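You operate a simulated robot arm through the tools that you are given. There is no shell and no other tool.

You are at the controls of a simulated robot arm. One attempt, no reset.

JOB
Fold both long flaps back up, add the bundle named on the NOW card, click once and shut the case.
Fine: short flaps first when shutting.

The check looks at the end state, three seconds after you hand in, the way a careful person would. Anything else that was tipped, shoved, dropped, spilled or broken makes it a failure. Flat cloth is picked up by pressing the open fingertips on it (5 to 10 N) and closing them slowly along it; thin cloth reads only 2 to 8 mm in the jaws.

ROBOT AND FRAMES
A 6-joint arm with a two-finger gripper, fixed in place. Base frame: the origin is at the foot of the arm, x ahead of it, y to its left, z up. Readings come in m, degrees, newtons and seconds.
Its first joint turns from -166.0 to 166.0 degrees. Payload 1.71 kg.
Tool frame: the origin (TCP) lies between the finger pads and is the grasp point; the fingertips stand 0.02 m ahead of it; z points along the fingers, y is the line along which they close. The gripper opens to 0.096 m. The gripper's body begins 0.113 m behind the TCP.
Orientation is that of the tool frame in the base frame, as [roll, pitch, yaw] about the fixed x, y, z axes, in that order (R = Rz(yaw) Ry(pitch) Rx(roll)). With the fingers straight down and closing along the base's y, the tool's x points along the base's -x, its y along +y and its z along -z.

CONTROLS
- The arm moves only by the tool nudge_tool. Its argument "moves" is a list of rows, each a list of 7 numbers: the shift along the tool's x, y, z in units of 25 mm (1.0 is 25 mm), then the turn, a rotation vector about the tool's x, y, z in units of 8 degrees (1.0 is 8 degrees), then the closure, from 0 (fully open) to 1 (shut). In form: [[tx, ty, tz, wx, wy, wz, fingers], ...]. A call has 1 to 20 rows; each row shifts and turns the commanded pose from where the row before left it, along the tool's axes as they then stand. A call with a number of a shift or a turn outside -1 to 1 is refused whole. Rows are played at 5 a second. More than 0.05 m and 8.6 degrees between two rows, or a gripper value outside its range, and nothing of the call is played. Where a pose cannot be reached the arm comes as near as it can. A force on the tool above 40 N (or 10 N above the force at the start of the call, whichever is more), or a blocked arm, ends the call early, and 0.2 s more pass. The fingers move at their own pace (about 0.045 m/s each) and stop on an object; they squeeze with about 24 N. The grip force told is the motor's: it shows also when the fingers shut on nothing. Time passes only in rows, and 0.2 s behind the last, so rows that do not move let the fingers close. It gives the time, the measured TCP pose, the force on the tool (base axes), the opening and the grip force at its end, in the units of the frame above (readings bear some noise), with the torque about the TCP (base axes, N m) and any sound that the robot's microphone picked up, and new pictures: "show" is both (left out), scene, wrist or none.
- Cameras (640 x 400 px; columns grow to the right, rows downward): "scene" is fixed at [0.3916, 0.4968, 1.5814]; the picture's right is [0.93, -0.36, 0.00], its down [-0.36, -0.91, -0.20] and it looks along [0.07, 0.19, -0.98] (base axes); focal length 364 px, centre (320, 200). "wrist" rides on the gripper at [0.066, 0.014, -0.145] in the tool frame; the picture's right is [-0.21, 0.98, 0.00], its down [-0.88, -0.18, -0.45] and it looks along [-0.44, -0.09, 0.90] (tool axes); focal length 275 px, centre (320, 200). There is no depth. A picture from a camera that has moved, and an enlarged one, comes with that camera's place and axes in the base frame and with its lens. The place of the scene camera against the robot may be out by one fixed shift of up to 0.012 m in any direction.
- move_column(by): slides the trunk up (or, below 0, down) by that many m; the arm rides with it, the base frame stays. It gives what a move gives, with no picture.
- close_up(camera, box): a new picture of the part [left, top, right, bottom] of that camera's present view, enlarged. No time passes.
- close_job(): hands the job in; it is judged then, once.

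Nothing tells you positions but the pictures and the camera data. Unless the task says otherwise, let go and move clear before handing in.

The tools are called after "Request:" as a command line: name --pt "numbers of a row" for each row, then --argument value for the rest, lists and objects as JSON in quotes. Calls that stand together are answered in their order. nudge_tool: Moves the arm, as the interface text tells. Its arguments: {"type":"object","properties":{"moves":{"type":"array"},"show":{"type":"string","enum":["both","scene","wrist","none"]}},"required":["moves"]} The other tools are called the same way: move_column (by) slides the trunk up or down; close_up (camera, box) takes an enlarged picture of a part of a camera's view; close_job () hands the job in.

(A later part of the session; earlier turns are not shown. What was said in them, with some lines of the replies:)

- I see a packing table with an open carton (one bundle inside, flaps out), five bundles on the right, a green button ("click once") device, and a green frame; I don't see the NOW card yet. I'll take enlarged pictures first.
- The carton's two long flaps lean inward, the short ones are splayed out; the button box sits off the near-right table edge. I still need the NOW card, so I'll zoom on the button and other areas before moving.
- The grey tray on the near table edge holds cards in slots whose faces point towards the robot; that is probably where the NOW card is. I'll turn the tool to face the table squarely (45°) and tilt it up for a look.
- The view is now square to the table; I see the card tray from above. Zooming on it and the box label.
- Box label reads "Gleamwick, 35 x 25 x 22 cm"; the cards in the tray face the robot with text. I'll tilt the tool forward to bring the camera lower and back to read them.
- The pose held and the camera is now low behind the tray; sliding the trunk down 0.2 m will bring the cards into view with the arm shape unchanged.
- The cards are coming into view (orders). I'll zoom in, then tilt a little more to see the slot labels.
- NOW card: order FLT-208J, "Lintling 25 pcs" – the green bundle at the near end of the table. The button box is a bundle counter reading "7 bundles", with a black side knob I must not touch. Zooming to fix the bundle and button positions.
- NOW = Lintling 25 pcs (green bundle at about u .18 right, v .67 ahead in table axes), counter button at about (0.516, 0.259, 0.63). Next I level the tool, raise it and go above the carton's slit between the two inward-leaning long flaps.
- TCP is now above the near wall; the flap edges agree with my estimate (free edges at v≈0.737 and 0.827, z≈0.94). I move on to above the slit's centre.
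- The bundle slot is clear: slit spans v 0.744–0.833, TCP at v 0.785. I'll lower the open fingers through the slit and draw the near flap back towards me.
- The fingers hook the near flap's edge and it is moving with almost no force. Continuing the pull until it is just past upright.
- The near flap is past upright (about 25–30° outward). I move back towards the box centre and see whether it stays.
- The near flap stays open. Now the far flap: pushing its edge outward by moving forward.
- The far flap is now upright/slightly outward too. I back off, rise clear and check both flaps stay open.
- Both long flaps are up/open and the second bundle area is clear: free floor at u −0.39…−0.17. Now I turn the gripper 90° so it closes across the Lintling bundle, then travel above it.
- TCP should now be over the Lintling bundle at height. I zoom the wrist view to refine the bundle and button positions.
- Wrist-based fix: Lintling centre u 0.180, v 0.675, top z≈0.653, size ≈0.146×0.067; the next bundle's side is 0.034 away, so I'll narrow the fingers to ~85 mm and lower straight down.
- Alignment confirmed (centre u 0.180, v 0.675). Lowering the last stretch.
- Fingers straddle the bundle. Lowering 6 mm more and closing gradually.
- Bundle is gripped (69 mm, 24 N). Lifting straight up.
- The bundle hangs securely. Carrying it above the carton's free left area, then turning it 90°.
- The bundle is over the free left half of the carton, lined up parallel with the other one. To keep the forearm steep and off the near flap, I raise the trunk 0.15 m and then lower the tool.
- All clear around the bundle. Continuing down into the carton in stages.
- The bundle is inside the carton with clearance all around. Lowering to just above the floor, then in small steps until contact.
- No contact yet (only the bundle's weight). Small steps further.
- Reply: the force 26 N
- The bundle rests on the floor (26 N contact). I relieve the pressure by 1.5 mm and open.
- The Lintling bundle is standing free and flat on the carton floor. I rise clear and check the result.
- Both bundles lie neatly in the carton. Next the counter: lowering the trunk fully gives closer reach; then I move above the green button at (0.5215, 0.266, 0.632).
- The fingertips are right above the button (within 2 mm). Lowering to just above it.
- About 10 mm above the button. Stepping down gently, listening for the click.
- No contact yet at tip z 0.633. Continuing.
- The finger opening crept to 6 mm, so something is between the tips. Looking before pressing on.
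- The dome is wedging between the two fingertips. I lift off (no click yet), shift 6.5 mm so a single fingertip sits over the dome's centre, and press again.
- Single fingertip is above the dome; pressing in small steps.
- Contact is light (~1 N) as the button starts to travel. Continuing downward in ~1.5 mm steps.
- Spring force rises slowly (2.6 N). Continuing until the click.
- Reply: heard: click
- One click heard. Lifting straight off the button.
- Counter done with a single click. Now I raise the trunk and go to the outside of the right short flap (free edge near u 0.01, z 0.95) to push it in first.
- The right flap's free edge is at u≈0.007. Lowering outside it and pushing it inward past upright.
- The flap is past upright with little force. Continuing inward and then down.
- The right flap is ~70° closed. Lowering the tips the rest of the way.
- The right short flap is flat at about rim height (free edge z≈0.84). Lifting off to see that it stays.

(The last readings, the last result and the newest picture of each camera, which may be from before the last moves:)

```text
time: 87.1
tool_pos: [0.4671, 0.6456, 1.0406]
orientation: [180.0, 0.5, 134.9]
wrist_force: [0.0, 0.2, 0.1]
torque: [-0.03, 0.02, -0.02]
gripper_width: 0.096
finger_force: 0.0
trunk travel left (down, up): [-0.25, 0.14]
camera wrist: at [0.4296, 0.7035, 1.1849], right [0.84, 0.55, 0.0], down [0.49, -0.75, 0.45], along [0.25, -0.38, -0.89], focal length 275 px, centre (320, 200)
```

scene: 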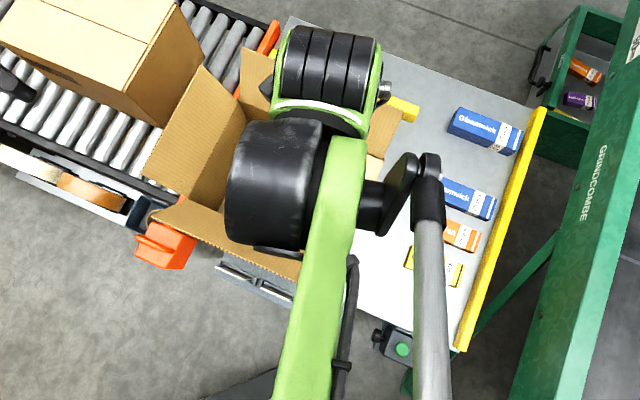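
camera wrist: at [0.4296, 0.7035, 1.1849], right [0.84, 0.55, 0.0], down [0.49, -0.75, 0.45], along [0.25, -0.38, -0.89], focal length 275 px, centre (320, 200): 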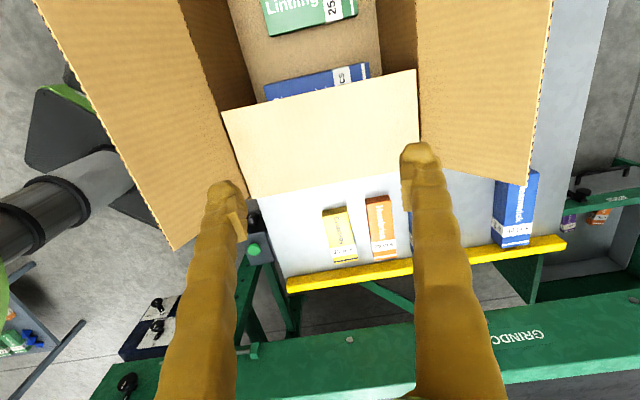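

The right short flap stays shut. Now over to the outside of the left short flap.

Request:
nudge_tool --pt "1 0 -0.2 0 0 0 0" --pt "1 0 -0.2 0 0 0 0" --pt "1 0 -0.2 0 0 0 0" --pt "1 0 0 0 0 0 0" --pt "1 0 0 0 0 0 0" --pt "1 0 0 0 0 0 0" --pt "1 0 0 0 0 0 0" --pt "1 0 0 0 0 0 0" --pt "1 0 0 0 0 0 0" --pt "1 0 0 0 0 0 0" --pt "1 0 0 0 0 0 0" --pt "1 0 0 0 0 0 0" --pt "1 0 0 0 0 0 0" --pt "1 0 0 0 0 0 0" --pt "1 0 0 0 0 0 0" --show "both"

```text
time: 90.3
tool_pos: [0.2025, 0.914, 1.052]
orientation: [-180.0, 0.5, 135.0]
wrist_force: [-0.4, -0.4, 0.9]
torque: [0.02, -0.04, -0.01]
gripper_width: 0.096
finger_force: 0.0
trunk travel left (down, up): [-0.25, 0.14]
camera wrist: at [0.1646, 0.9698, 1.1962], right [0.84, 0.55, 0.0], down [0.49, -0.75, 0.45], along [0.25, -0.38, -0.89], focal length 275 px, centre (320, 200)
```

scene: 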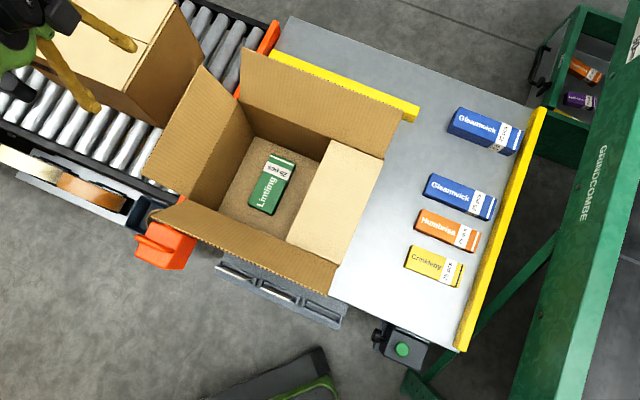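
wrist: 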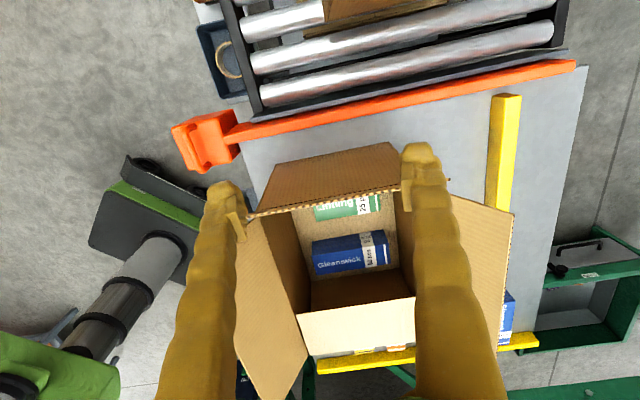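

The left flap's free edge is at u≈−0.45. Lowering outside it (fingers at u −0.50) and pushing it inward.

Request:
nudge_tool --pt "0 0 1 0 0 0 0" --pt "0 0 1 0 0 0 0" --pt "0 0 1 0 0 0 0" --pt "0 0 1 0 0 0 0" --pt "0 0 1 0 0 0 0" --pt "0 0 0.3 0 0 0 0" --pt "-1 0 0 0 0 0 0" --pt "-1 0 0 0 0 0 0" --pt "-1 0 0 0 0 0 0" --pt "-1 0 0 0 0 0 0" --pt "-1 0 0 0 0 0 0" --show "both"

```text
time: 92.7
tool_pos: [0.2909, 0.8234, 0.9185]
orientation: [180.0, 0.6, 135.0]
wrist_force: [0.3, -0.4, -0.1]
torque: [0.01, 0.02, 0.01]
gripper_width: 0.0961
finger_force: 0.1
trunk travel left (down, up): [-0.25, 0.14]
camera wrist: at [0.2531, 0.881, 1.0635], right [0.84, 0.55, 0.0], down [0.49, -0.75, 0.45], along [0.25, -0.38, -0.89], focal length 275 px, centre (320, 200)
```

scene: 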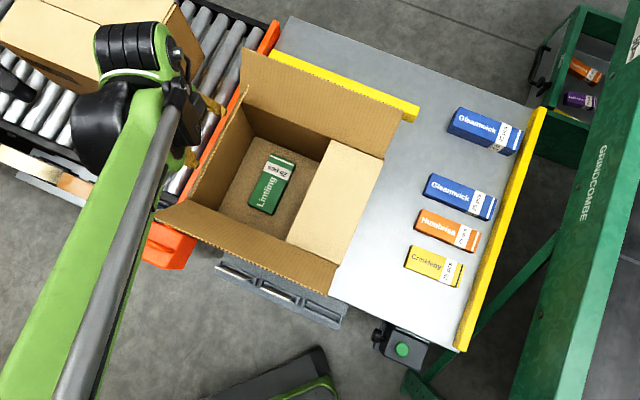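
wrist: 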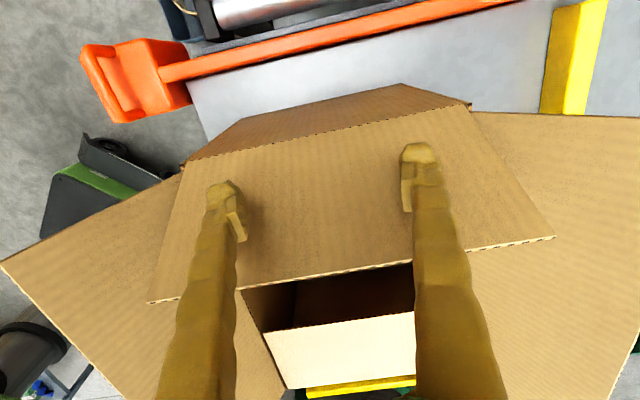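

Flap is past upright. Continuing inward and downward.

Request:
nudge_tool --pt "-1 0 0 0 0 0 0" --pt "-1 0 0 0 0 0 0" --pt "-0.4 0 0.2 0 0 0 0" --pt "-0.2 0 0.5 0 0 0 0" --pt "-0.2 0 0.5 0 0 0 0" --pt "-0.1 0 0.4 0 0 0 0" --pt "0 0 0.3 0 0 0 0" --pt "0 0 0.2 0 0 0 0" --pt "0 0 0 0 0 0 0" --show "both"

```text
time: 94.7
tool_pos: [0.3409, 0.7734, 0.8686]
orientation: [-180.0, 0.5, 135.1]
wrist_force: [0.4, 0.7, 0.1]
torque: [0.03, 0.01, 0.0]
gripper_width: 0.0959
finger_force: 0.0
trunk travel left (down, up): [-0.25, 0.14]
camera wrist: at [0.3033, 0.8293, 1.0126], right [0.84, 0.55, 0.0], down [0.49, -0.75, 0.45], along [0.25, -0.38, -0.89], focal length 275 px, centre (320, 200)
```

scene: 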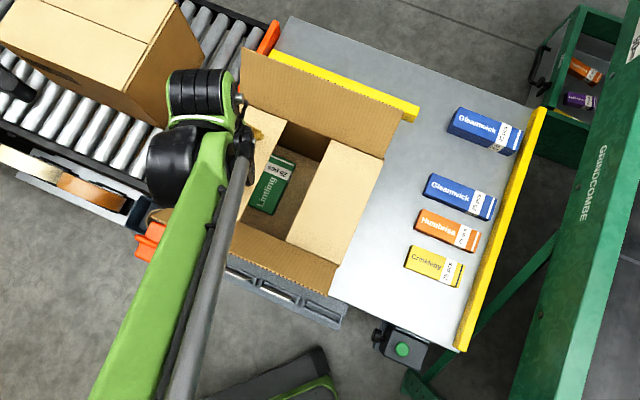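
wrist: 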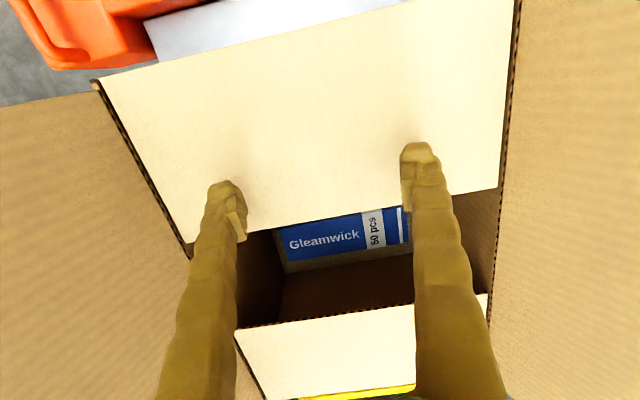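

The left flap is nearly flat; 3 mm more down, then lift off and check.

Request:
nudge_tool --pt "0 0 0.16 0 0 0 0" --pt "0 0 0 0 0 0 0" --pt "0 0 -0.5 0 0 0 0" --pt "0 0 -1 0 0 0 0" --pt "0 0 -1 0 0 0 0" --pt "0 0 -1 0 0 0 0" --pt "0 0 -1 0 0 0 0" --pt "0 0 -1 0 0 0 0" --pt "0 0 -1 0 0 0 0" --pt "0 0 -1 0 0 0 0" --show "both"

```text
time: 96.9
tool_pos: [0.34, 0.7739, 1.0517]
orientation: [-180.0, 0.4, 135.1]
wrist_force: [-0.3, -0.7, 0.8]
torque: [0.0, -0.01, -0.01]
gripper_width: 0.0962
finger_force: 0.1
trunk travel left (down, up): [-0.25, 0.14]
camera wrist: at [0.3024, 0.8303, 1.1965], right [0.84, 0.55, 0.0], down [0.49, -0.75, 0.45], along [0.25, -0.38, -0.89], focal length 275 px, centre (320, 200)
```

scene: 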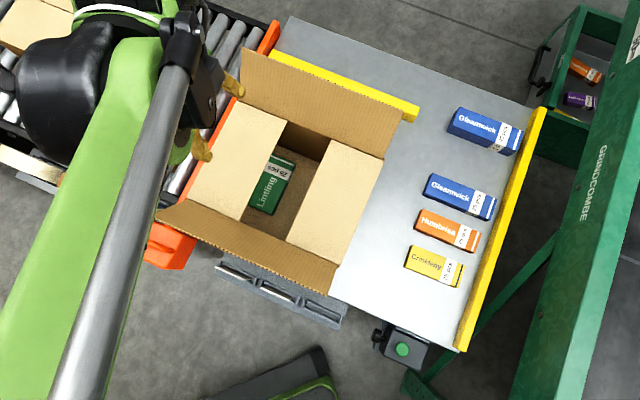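
wrist: 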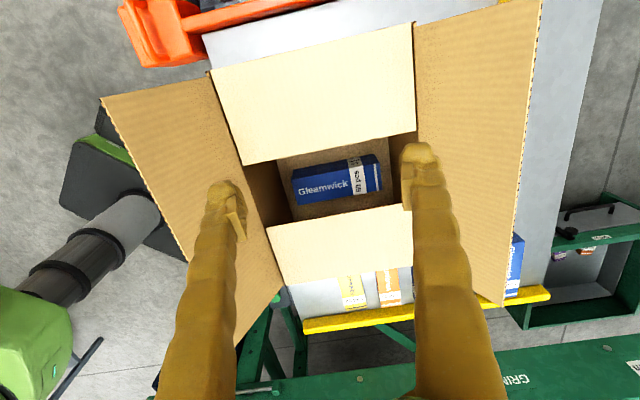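

Both short flaps are shut and staying. Now the near long flap: I turn the gripper 90°, and move to the robot side of it.

Request:
nudge_tool --pt "0 0 0 0 0 -0.9375 0" --pt "0 0 0 0 0 -0.9375 0" --pt "0 0 0 0 0 -0.9375 0" --pt "0 0 0 0 0 -0.9375 0" --pt "0 0 0 0 0 -0.9375 0" --pt "0 0 0 0 0 -0.9375 0" --pt "0 0 0 0 0 -0.9375 0" --pt "0 0 0 0 0 -0.9375 0" --pt "0 0 0 0 0 -0.9375 0" --pt "0 0 0 0 0 -0.9375 0" --pt "0 0 0 0 0 -0.9375 0" --pt "0 0 0 0 0 -0.9375 0" --show "none"

Request:
nudge_tool --pt "0.95 -0.362 0 0 0 0 0" --pt "0.95 -0.362 0 0 0 0 0" --pt "0.95 -0.362 0 0 0 0 0" --pt "0.95 -0.362 0 0 0 0 0" --pt "0.95 -0.362 0 0 0 0 0" --pt "0.95 -0.362 0 0 0 0 0" --pt "0.95 -0.362 0 0 0 0 0" --pt "0.95 -0.362 0 0 0 0 0" --pt "0.95 -0.362 0 0 0 0 0" --pt "0.95 -0.362 0 0 0 0 0" --show "both"

```text
time: 99.5
tool_pos: [0.3406, 0.7728, 1.052]
orientation: [-179.6, 0.0, -134.8]
wrist_force: [-0.1, 0.6, -1.2]
torque: [0.01, 0.02, 0.02]
gripper_width: 0.096
finger_force: 0.0
trunk travel left (down, up): [-0.25, 0.14]
```

```text
time: 101.7
tool_pos: [0.237, 0.5438, 1.0518]
orientation: [-179.4, 0.0, -135.0]
wrist_force: [0.3, 0.4, -0.9]
torque: [-0.02, 0.02, 0.01]
gripper_width: 0.096
finger_force: 0.0
trunk travel left (down, up): [-0.25, 0.14]
camera wrist: at [0.1792, 0.5072, 1.1964], right [-0.55, 0.84, -0.01], down [0.75, 0.49, 0.45], along [0.38, 0.24, -0.89], focal length 275 px, centre (320, 200)
```

scene: 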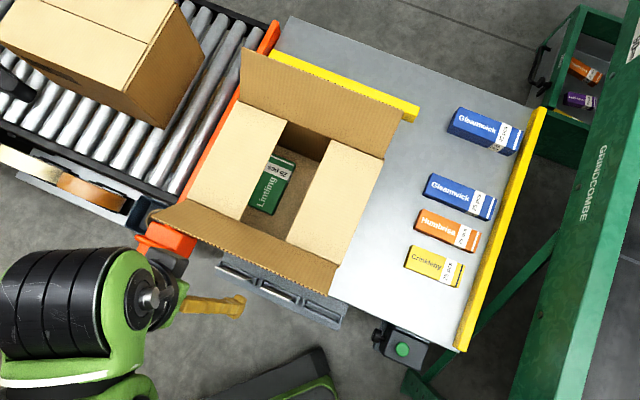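
wrist: 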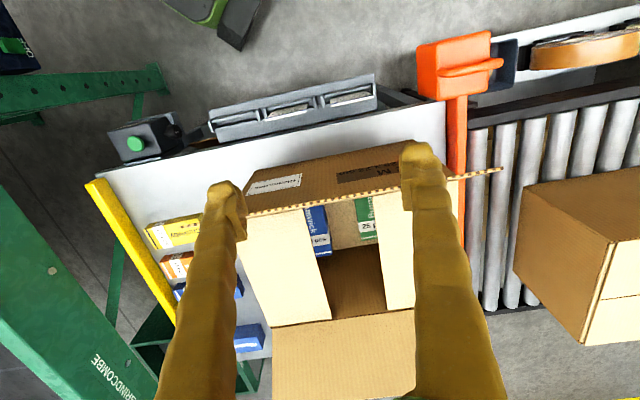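

Fingers are on the robot side of the near flap (free edge at v≈0.61). Trunk down 0.13 m to bring tips to z 0.90, then push forward.

Request:
move_column --by -0.13

Request:
nudge_tool --pt "-1 0 0 0 0 0 0" --pt "-1 0 0 0 0 0 0" --pt "-1 0 0 0 0 0 0" --pt "-1 0 0 0 0 0 0" --pt "-1 0 0 0 0 0 0" --show "both"

```text
time: 103.2
tool_pos: [0.2355, 0.5417, 0.9222]
orientation: [-179.5, 0.0, -135.1]
wrist_force: [-0.8, -0.6, 0.2]
torque: [0.01, 0.0, 0.0]
gripper_width: 0.0959
finger_force: 0.2
trunk travel left (down, up): [-0.12, 0.27]
```

```text
time: 104.4
tool_pos: [0.3232, 0.6303, 0.9256]
orientation: [-179.5, 0.0, -134.9]
wrist_force: [-0.2, 0.0, 0.7]
torque: [0.02, -0.02, -0.01]
gripper_width: 0.0958
finger_force: 0.1
trunk travel left (down, up): [-0.12, 0.27]
camera wrist: at [0.2661, 0.594, 1.0699], right [-0.55, 0.84, -0.01], down [0.75, 0.49, 0.45], along [0.38, 0.24, -0.89], focal length 275 px, centre (320, 200)
```

scene: 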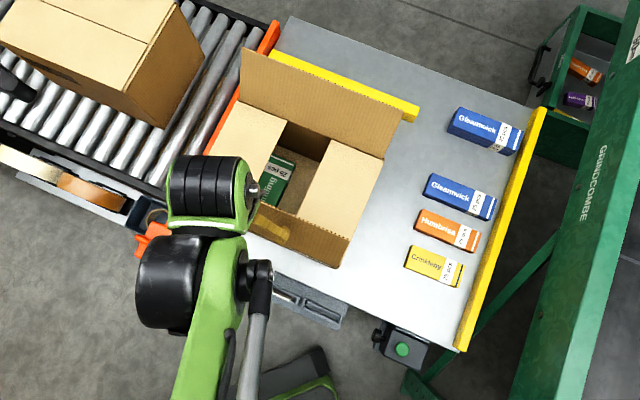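
wrist: 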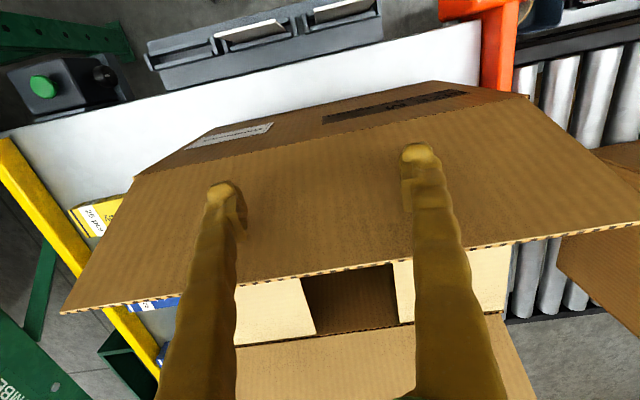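

The near flap is upright and turning in. Continuing inward and down onto the short flaps.

Request:
nudge_tool --pt "-1 0 0 0 0 0 0" --pt "-1 0 0.1 0 0 0 0" --pt "-0.5 0 0.3 0 0 0 0" --pt "-0.3 0 0.5 0 0 0 0" --pt "-0.2 0 0.5 0 0 0 0" --pt "-0.1 0 0.4 0 0 0 0" --pt "0 0 0.2 0 0 0 0" --pt "0 0 0.1 0 0 0 0" --pt "0 0 0 0 0 0 0" --show "both"

```text
time: 106.4
tool_pos: [0.3785, 0.6851, 0.8699]
orientation: [-179.5, -0.1, -135.0]
wrist_force: [0.8, -0.7, 0.6]
torque: [-0.02, -0.01, -0.01]
gripper_width: 0.0962
finger_force: 0.1
trunk travel left (down, up): [-0.12, 0.27]
camera wrist: at [0.3221, 0.6486, 1.0153], right [-0.55, 0.84, -0.01], down [0.75, 0.49, 0.45], along [0.38, 0.24, -0.89], focal length 275 px, centre (320, 200)
```

scene: 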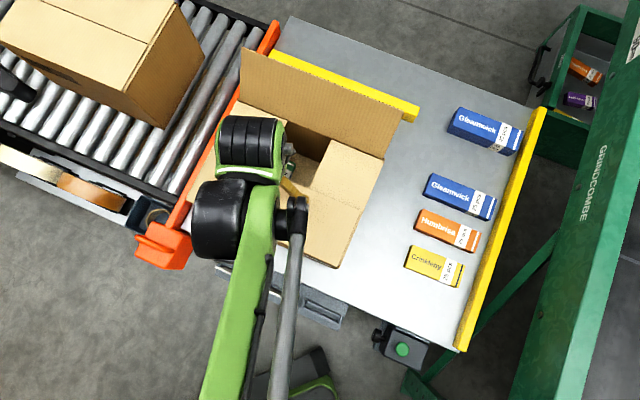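
wrist: 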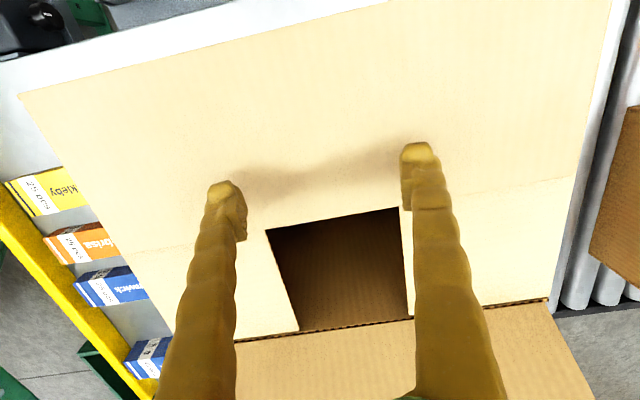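

The near flap lies on the short flaps. A slight further press, then lift and check.

Request:
nudge_tool --pt "0 0 0.12 0 0 0 0" --pt "0 0 0 0 0 0 0" --show "none"

Request:
nudge_tool --pt "0 0 -0.5 0 0 0 0" --pt "0 0 -1 0 0 0 0" --pt "0 0 -1 0 0 0 0" --pt "0 0 -1 0 0 0 0" --pt "0 0 -1 0 0 0 0" --pt "0 0 -1 0 0 0 0" --pt "0 0 -1 0 0 0 0" --pt "0 0 -1 0 0 0 0" --show "both"

```text
time: 107.0
tool_pos: [0.3802, 0.686, 0.8676]
orientation: [-179.6, 0.0, -135.0]
wrist_force: [-0.5, 0.6, -0.1]
torque: [0.02, 0.0, -0.03]
gripper_width: 0.096
finger_force: 0.1
trunk travel left (down, up): [-0.12, 0.27]
```

```text
time: 108.8
tool_pos: [0.3784, 0.6864, 1.0551]
orientation: [-179.5, -0.1, -135.0]
wrist_force: [-0.8, 0.3, 0.1]
torque: [-0.06, 0.04, -0.05]
gripper_width: 0.096
finger_force: 0.1
trunk travel left (down, up): [-0.12, 0.27]
camera wrist: at [0.3209, 0.65, 1.1985], right [-0.55, 0.84, -0.01], down [0.75, 0.49, 0.45], along [0.38, 0.24, -0.89], focal length 275 px, centre (320, 200)
```

scene: 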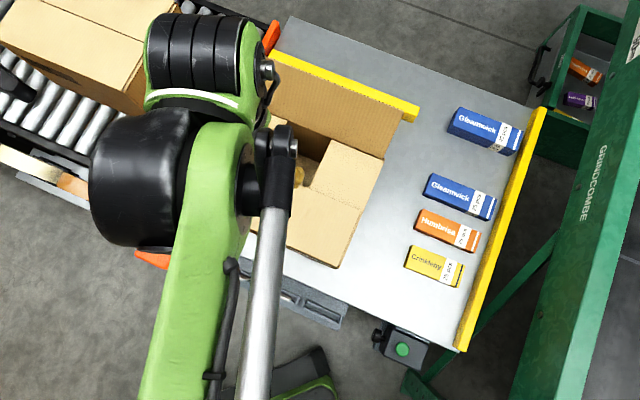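
wrist: 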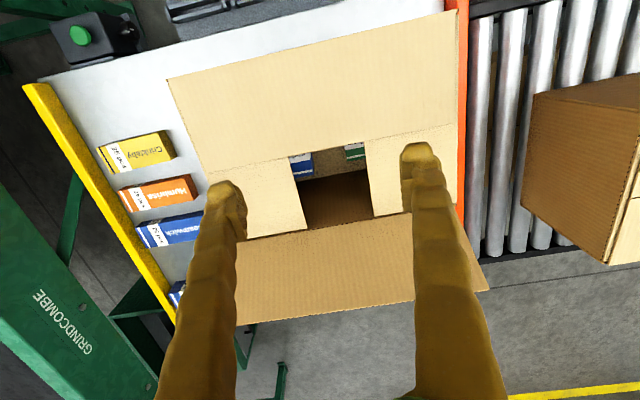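

The near flap is shut over the short ones. For the far flap (leaning out ~26°, edge at v≈0.965) I'll turn the gripper so its fingers straddle the flap edge, hook it with the outer finger and draw it in.

Request:
nudge_tool --pt "0 0 0 0 0 0.9375 0" --pt "0 0 0 0 0 0.9375 0" --pt "0 0 0 0 0 0.9375 0" --pt "0 0 0 0 0 0.9375 0" --pt "0 0 0 0 0 0.9375 0" --pt "0 0 0 0 0 0.9375 0" --pt "0 0 0 0 0 0.9375 0" --pt "0 0 0 0 0 0.9375 0" --pt "0 0 0 0 0 0.9375 0" --pt "0 0 0 0 0 0.9375 0" --pt "0 0 0 0 0 0.9375 0" --pt "0 0 0 0 0 0.9375 0" --show "none"

Request:
nudge_tool --pt "-0.19 0.96 0 0 0 0 0" --pt "-0.19 0.96 0 0 0 0 0" --pt "-0.19 0.96 0 0 0 0 0" --pt "-0.19 0.96 0 0 0 0 0" --pt "-0.19 0.96 0 0 0 0 0" --pt "-0.19 0.96 0 0 0 0 0" --pt "-0.19 0.96 0 0 0 0 0" --pt "-0.19 0.96 0 0 0 0 0" --show "both"

```text
time: 111.4
tool_pos: [0.3775, 0.6856, 1.0546]
orientation: [-179.9, 0.5, 134.9]
wrist_force: [0.3, -0.5, 0.4]
torque: [0.0, -0.02, -0.01]
gripper_width: 0.0961
finger_force: 0.3
trunk travel left (down, up): [-0.12, 0.27]
```

```text
time: 113.2
tool_pos: [0.5405, 0.7943, 1.0526]
orientation: [-180.0, 0.5, 135.1]
wrist_force: [-0.6, -0.3, 0.1]
torque: [0.02, -0.07, 0.01]
gripper_width: 0.096
finger_force: 0.1
trunk travel left (down, up): [-0.12, 0.27]
camera wrist: at [0.5026, 0.8509, 1.1973], right [0.84, 0.55, 0.0], down [0.49, -0.75, 0.45], along [0.25, -0.38, -0.89], focal length 275 px, centre (320, 200)
```

scene: 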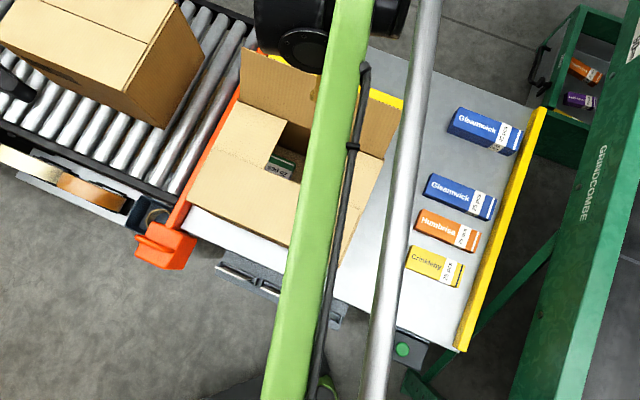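
wrist: 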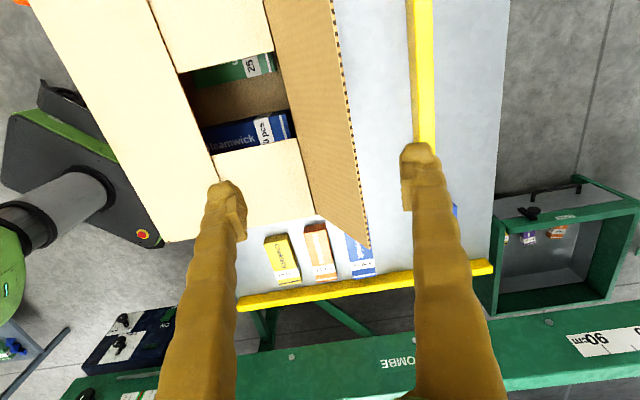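

Fingers straddle the flap edge (edge at v≈0.975; outer finger's inner face at 0.992). Lowering around it.

Request:
nudge_tool --pt "0 0 1 0 0 0 0" --pt "0 0 1 0 0 0 0" --pt "0 0 1 0 0 0 0" --pt "0 0 1 0 0 0 0" --pt "0 0 1 0 0 0 0" --pt "0 0 0.2 0 0 0 0" --show "both"

```text
time: 114.6
tool_pos: [0.5417, 0.7926, 0.9245]
orientation: [-179.9, 0.5, 135.0]
wrist_force: [0.1, 0.7, -0.1]
torque: [0.01, 0.0, -0.02]
gripper_width: 0.0958
finger_force: 0.0
trunk travel left (down, up): [-0.12, 0.27]
camera wrist: at [0.5038, 0.85, 1.0687], right [0.84, 0.55, 0.0], down [0.49, -0.75, 0.45], along [0.25, -0.38, -0.89], focal length 275 px, centre (320, 200)
```

scene: 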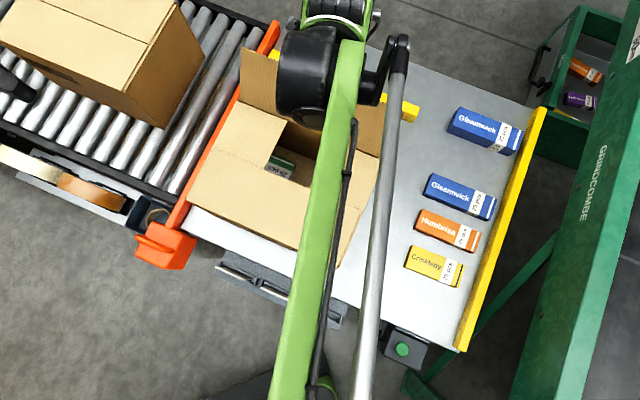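
wrist: 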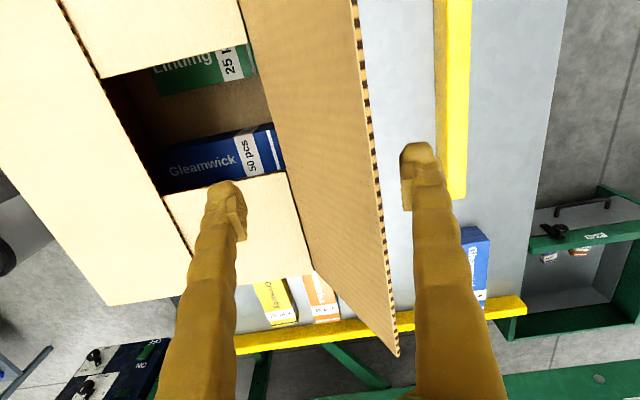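

The flap stands between the fingers as planned. Drawing it inward.

Request:
nudge_tool --pt "0 -1 0 0 0 0 0" --pt "0 -1 0 0 0 0 0" --pt "0 -1 0 0 0 0 0" --pt "0 -1 0 0 0 0 0" --show "wrist"

```text
time: 115.6
tool_pos: [0.4721, 0.725, 0.9236]
orientation: [180.0, 0.5, 135.0]
wrist_force: [0.1, 0.7, 0.0]
torque: [0.0, -0.01, 0.0]
gripper_width: 0.0961
finger_force: 0.0
trunk travel left (down, up): [-0.12, 0.27]
camera wrist: at [0.4339, 0.7809, 1.0682], right [0.84, 0.55, 0.0], down [0.49, -0.75, 0.45], along [0.25, -0.38, -0.89], focal length 275 px, centre (320, 200)
```

wrist: 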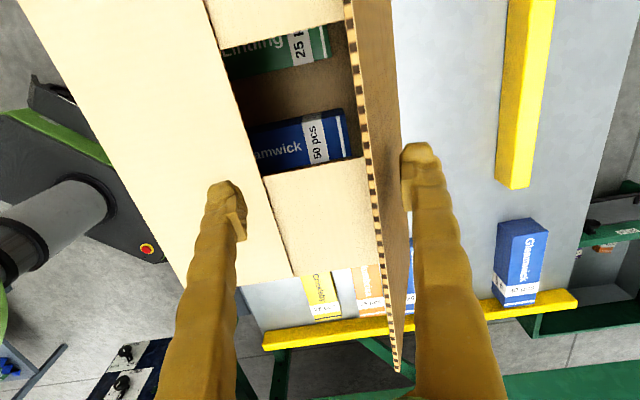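

The far flap is upright and turning in. Continuing inward and then down.

Request:
nudge_tool --pt "0 -1 0 0 0 0 0" --pt "0 -1 0 0 0 0 0" --pt "0 -0.4 0.3 0 0 0 0" --pt "0 -0.25 0.5 0 0 0 0" --pt "0 -0.2 0.5 0 0 0 0" --pt "0 -0.1 0.3 0 0 0 0" --pt "0 0 0 0 0 0 0" --show "both"

```text
time: 117.2
tool_pos: [0.4193, 0.6715, 0.8834]
orientation: [-180.0, 0.4, 135.1]
wrist_force: [0.6, 0.0, 1.2]
torque: [0.02, -0.03, -0.02]
gripper_width: 0.0962
finger_force: 0.0
trunk travel left (down, up): [-0.12, 0.27]
camera wrist: at [0.3806, 0.7274, 1.0278], right [0.84, 0.55, 0.0], down [0.49, -0.75, 0.45], along [0.25, -0.38, -0.89], focal length 275 px, centre (320, 200)
```

scene: 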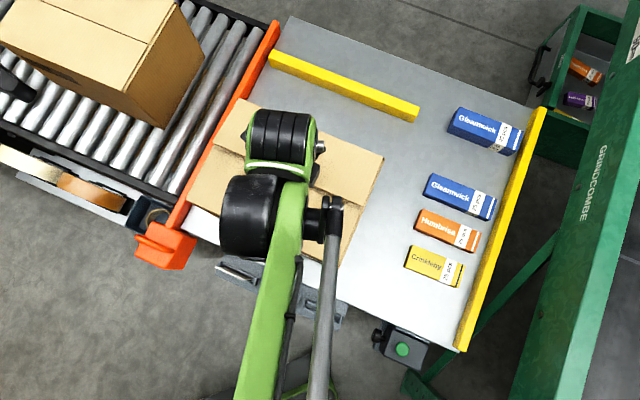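
wrist: 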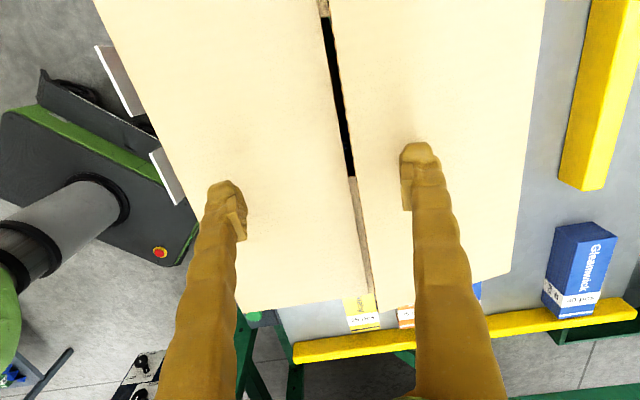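

Almost shut. Lowering the last centimetre gently.

Request:
nudge_tool --pt "0 0 0.3 0 0 0 0" --pt "0 0 0.2 0 0 0 0" --pt "0 0 0 0 0 0 0" --show "none"

Request:
nudge_tool --pt "0 0 0.12 0 0 0 0" --pt "0 0 0 0 0 0 0" --show "wrist"

```text
time: 118.0
tool_pos: [0.419, 0.6706, 0.8713]
orientation: [-179.9, 0.4, 135.0]
wrist_force: [-0.4, -0.2, -0.2]
torque: [-0.01, 0.02, -0.02]
gripper_width: 0.0964
finger_force: 0.0
trunk travel left (down, up): [-0.12, 0.27]
```

```text
time: 118.6
tool_pos: [0.4174, 0.6703, 0.8689]
orientation: [180.0, 0.5, 135.1]
wrist_force: [-0.4, -0.5, 0.4]
torque: [-0.04, -0.02, 0.0]
gripper_width: 0.0962
finger_force: 0.1
trunk travel left (down, up): [-0.12, 0.27]
camera wrist: at [0.3807, 0.7271, 1.0128], right [0.84, 0.55, 0.0], down [0.49, -0.75, 0.45], along [0.25, -0.38, -0.89], focal length 275 px, centre (320, 200)
```

wrist: 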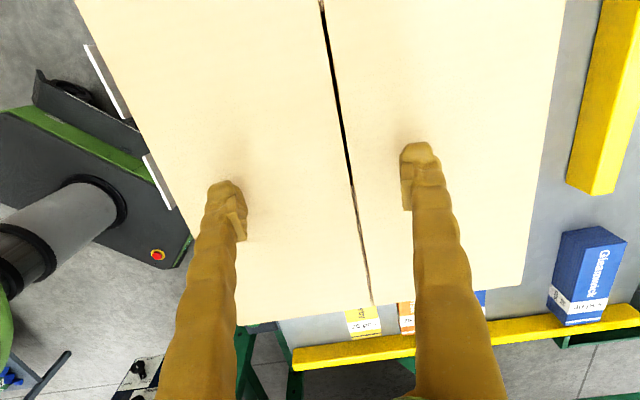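

The case looks shut with a thin seam. I lift off and inspect the flaps' flatness.

Request:
nudge_tool --pt "0 0 -0.5 0 0 0 0" --pt "0 0 -1 0 0 0 0" --pt "0 0 -1 0 0 0 0" --pt "0 0 -1 0 0 0 0" --pt "0 0 -1 0 0 0 0" --pt "0 0 -1 0 0 0 0" --pt "0 0 -1 0 0 0 0" --pt "0 0 -1 0 0 0 0" --pt "1 0 0 0 0 0 0" --pt "1 0 0 0 0 0 0" --pt "1 0 0 0 0 0 0" --pt "1 0 0 0 0 0 0" --pt "1 0 0 0 0 0 0" --pt "1 0 0 0 0 0 0" --pt "1 0 0 0 0 0 0" --pt "1 0 0 0 0 0 0" --pt "1 0 0 0 0 0 0" --show "both"

Request:
close_up --camera "scene" --box '[160, 70, 400, 290]'

Request:
close_up --camera "wrist" --box '[160, 80, 520, 360]'

```text
time: 122.2
tool_pos: [0.2581, 0.8318, 1.0545]
orientation: [-179.9, 0.6, 135.0]
wrist_force: [-0.2, -0.5, -0.2]
torque: [0.03, -0.01, -0.06]
gripper_width: 0.096
finger_force: 0.0
trunk travel left (down, up): [-0.12, 0.27]
camera wrist: at [0.22, 0.8875, 1.1991], right [0.84, 0.55, 0.0], down [0.49, -0.75, 0.45], along [0.25, -0.38, -0.89], focal length 275 px, centre (320, 200)
```

scene: 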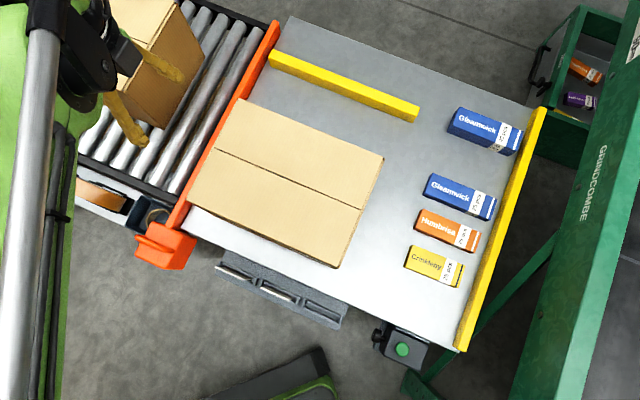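
wrist: 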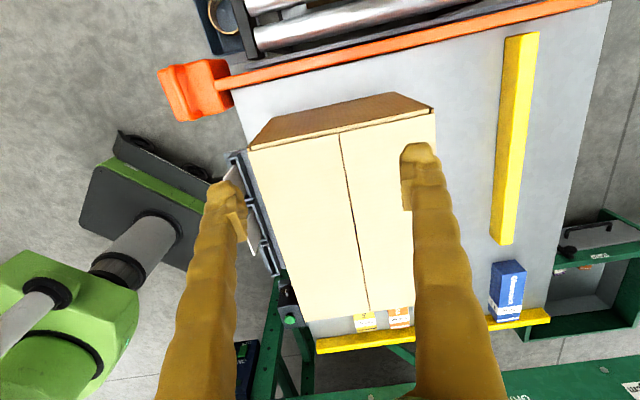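

```text
1.82 times, centred on (280, 180) of scene
camera zoom: at [0.3916, 0.4968, 1.5814], right [0.93, -0.36, 0.0], down [-0.36, -0.91, -0.2], along [0.07, 0.19, -0.98], focal length 662 px, centre (393, 236)
```

zoom: 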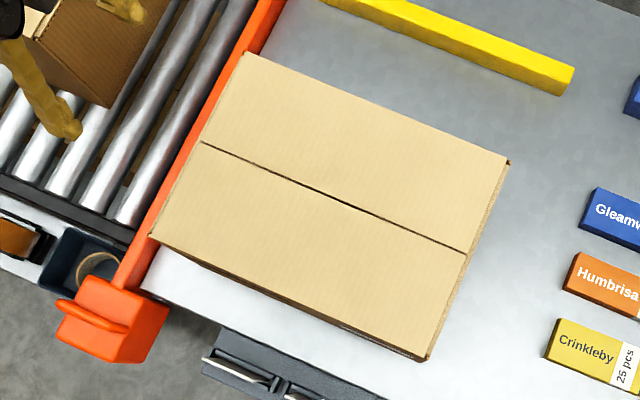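

```text
1.43 times, centred on (340, 220) of wrist
camera zoom: at [0.22, 0.8875, 1.1991], right [0.84, 0.55, 0.0], down [0.49, -0.75, 0.45], along [0.25, -0.38, -0.89], focal length 393 px, centre (291, 171)
```

zoom: 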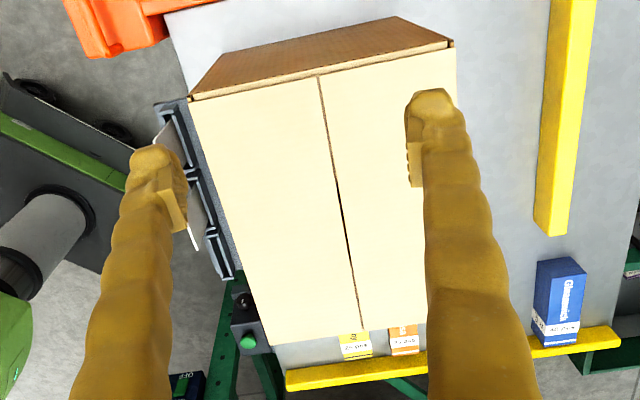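

The case is shut flat and hasn't shifted. To be sure of the counter and flap flatness I'll take a low look from the robot side.

Request:
nudge_tool --pt "0 0 -0.5 0 0 -0.9375 0" --pt "0 0 -0.5 0 0 -0.9375 0" --pt "0 0 0 0 0 -0.9375 0" --pt "0 0 0 0 0 -0.9375 0" --pt "0 0 0 0 0 -0.9375 0" --pt "0 0 0 0 0 -0.9375 0" --pt "0 0 0 0 0 -0.9375 0" --pt "0 0 0 0 0 -0.9375 0" --pt "0 0 0 0 0 -0.9375 0" --pt "0 0 0 0 0 -0.9375 0" --pt "0 0 0 0 0 -0.9375 0" --pt "0 0 0 0 0 -0.9375 0" --show "none"

Request:
nudge_tool --pt "0.853 -0.973 0 0 0 0 0" --pt "0.853 -0.973 0 0 0 0 0" --pt "0.853 -0.973 0 0 0 0 0" --pt "0.853 -0.973 0 0 0 0 0" --pt "0.853 -0.973 0 0 0 0 0" --pt "0.853 -0.973 0 0 0 0 0" --pt "0.853 -0.973 0 0 0 0 0" --pt "0.853 -0.973 0 0 0 0 0" --pt "0.853 -0.973 0 0 0 0 0" --pt "0.853 -0.973 0 0 0 0 0" --pt "0.853 -0.973 0 0 0 0 0" --pt "0 0 0 0 -1 0 0" --pt "0 0 0 0 -1 0 0" --pt "0 0 0 0 -1 0 0" --pt "0 0 0 0 -0.5 0 0" --show "both"

```text
time: 124.8
tool_pos: [0.2577, 0.8319, 1.081]
orientation: [-179.5, 0.0, -134.9]
wrist_force: [-0.2, 1.1, -0.3]
torque: [0.01, -0.03, 0.04]
gripper_width: 0.0959
finger_force: 0.0
trunk travel left (down, up): [-0.12, 0.27]
```

```text
time: 128.0
tool_pos: [0.2828, 0.4767, 1.0834]
orientation: [-179.5, 28.1, -134.7]
wrist_force: [-0.3, 0.0, 0.1]
torque: [-0.04, -0.01, 0.01]
gripper_width: 0.0961
finger_force: 0.0
trunk travel left (down, up): [-0.12, 0.27]
camera wrist: at [0.1829, 0.3968, 1.1793], right [-0.56, 0.82, 0.09], down [0.52, 0.27, 0.81], along [0.64, 0.5, -0.58], focal length 275 px, centre (320, 200)
```

scene: 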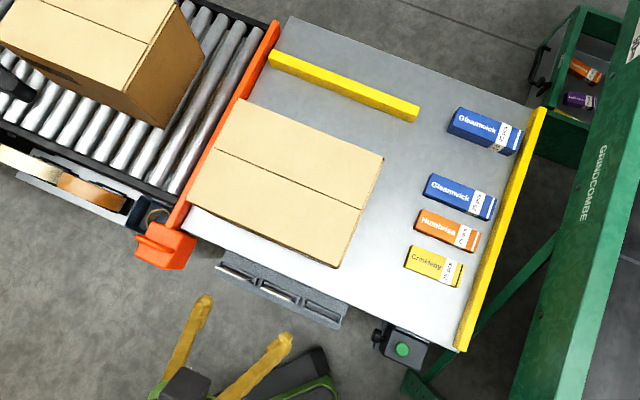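
wrist: 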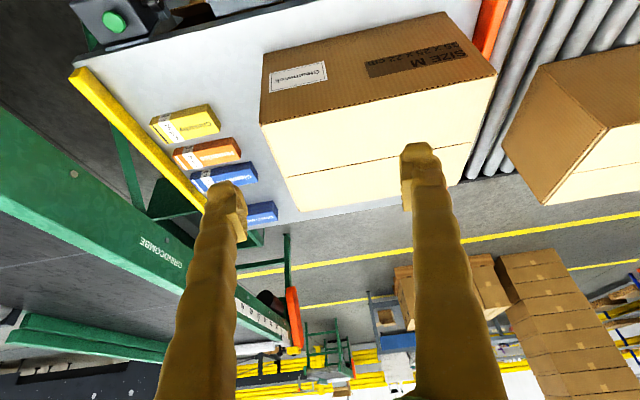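

Case looks flat and undisturbed. Lowering the trunk for the counter's display and an edge-on look at the lid.

Request:
move_column --by -0.12

Request:
close_up --camera "wrist" --box '[0, 0, 240, 150]'

Request:
close_up --camera "wrist" --box '[220, 40, 560, 260]'

```text
time: 129.5
tool_pos: [0.282, 0.4755, 0.9623]
orientation: [-179.5, 28.0, -134.6]
wrist_force: [-0.4, -0.6, 0.3]
torque: [0.02, -0.02, -0.03]
gripper_width: 0.096
finger_force: 0.0
trunk travel left (down, up): [0.0, 0.39]
```

```text
2.67 times, centred on (120, 75) of wrist
camera zoom: at [0.1828, 0.3967, 1.0595], right [-0.56, 0.82, 0.09], down [0.52, 0.27, 0.81], along [0.64, 0.5, -0.59], focal length 734 px, centre (853, 533)
```

zoom: 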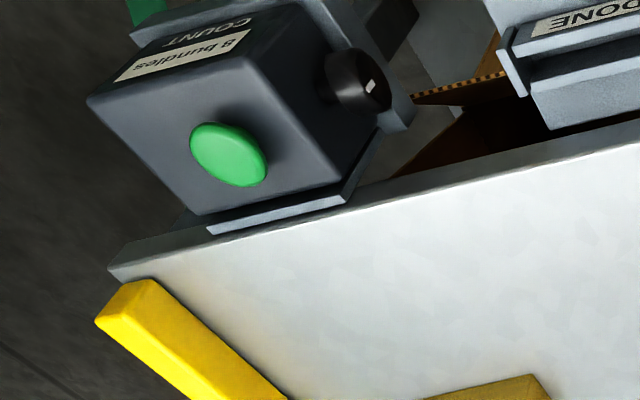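

```text
1.82 times, centred on (390, 150) of wrist
camera zoom: at [0.1828, 0.3967, 1.0595], right [-0.56, 0.82, 0.09], down [0.52, 0.27, 0.81], along [0.64, 0.5, -0.59], focal length 500 px, centre (193, 291)
```

zoom: 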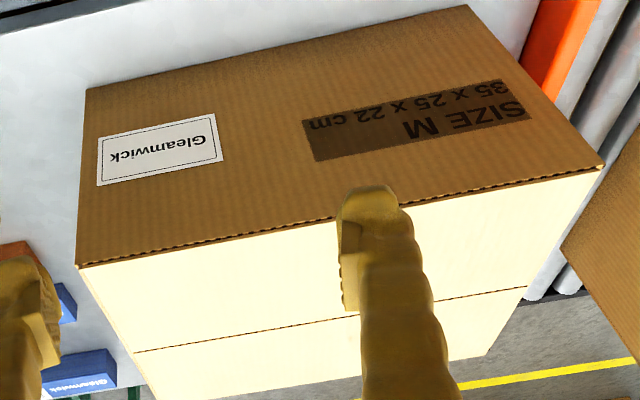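

The counter reads "8 bundles" (7 + one click), the case is shut flat with long flaps over short ones, and nothing else has moved. I raise the arm clear and hand in.

Request:
move_column --by 0.25

Request:
nudge_tool --pt "0 0 0 0 0 0 0" --show "both"

```text
time: 132.1
tool_pos: [0.2839, 0.4765, 1.2135]
orientation: [-179.4, 28.1, -134.6]
wrist_force: [0.3, -0.7, -1.0]
torque: [0.01, -0.02, 0.0]
gripper_width: 0.0962
finger_force: 0.0
trunk travel left (down, up): [-0.25, 0.14]
```

```text
time: 132.5
tool_pos: [0.2832, 0.4776, 1.2132]
orientation: [-179.4, 28.1, -134.6]
wrist_force: [-0.6, 0.2, 0.4]
torque: [0.0, -0.03, 0.01]
gripper_width: 0.096
finger_force: 0.0
trunk travel left (down, up): [-0.25, 0.14]
camera wrist: at [0.1832, 0.3965, 1.3093], right [-0.56, 0.82, 0.09], down [0.52, 0.27, 0.81], along [0.64, 0.5, -0.58], focal length 275 px, centre (320, 200)
```

scene: 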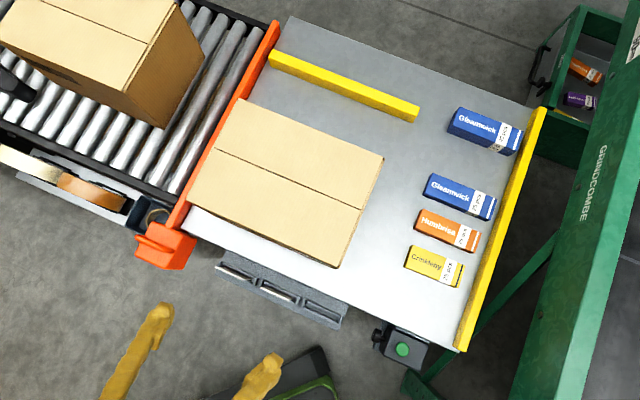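
wrist: 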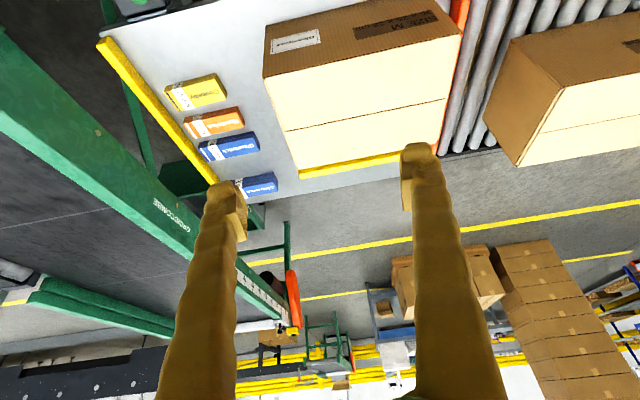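

The case is shut with both bundles inside, the counter stands at 8, all the rest is untouched, and the arm is clear with an empty, open gripper. Handing in.

Request:
close_job

```text
The job is handed in.
```

The job is done and handed in: the case is shut with the Lintling 25 pcs bundle inside, and the counter was clicked once. I haven't seen the check's verdict.

- **Bundle:** the NOW card read order FLT-208J, Lintling 25 pcs. I set the green bundle flat on the case floor next to the Gleamwick 50 pcs already there. The case's own label says "Gleamwick", which differs from the NOW card; I followed the card.
- **Counter:** it read 7 bundles before. I heard a single click, and it read 8 bundles afterwards. My first press slipped to either side of the domed button and made no click, so I lifted off, shifted slightly and pressed again.
- **Flaps:** I folded both long flaps back up before adding the bundle. To shut the case I closed the two short flaps first, then the near and far long flaps over them. The last pictures show the lid flat and the case where it started.
- **Surroundings:** nothing else looked moved in the final pictures, and the arm was clear with the gripper open and empty when I handed in.
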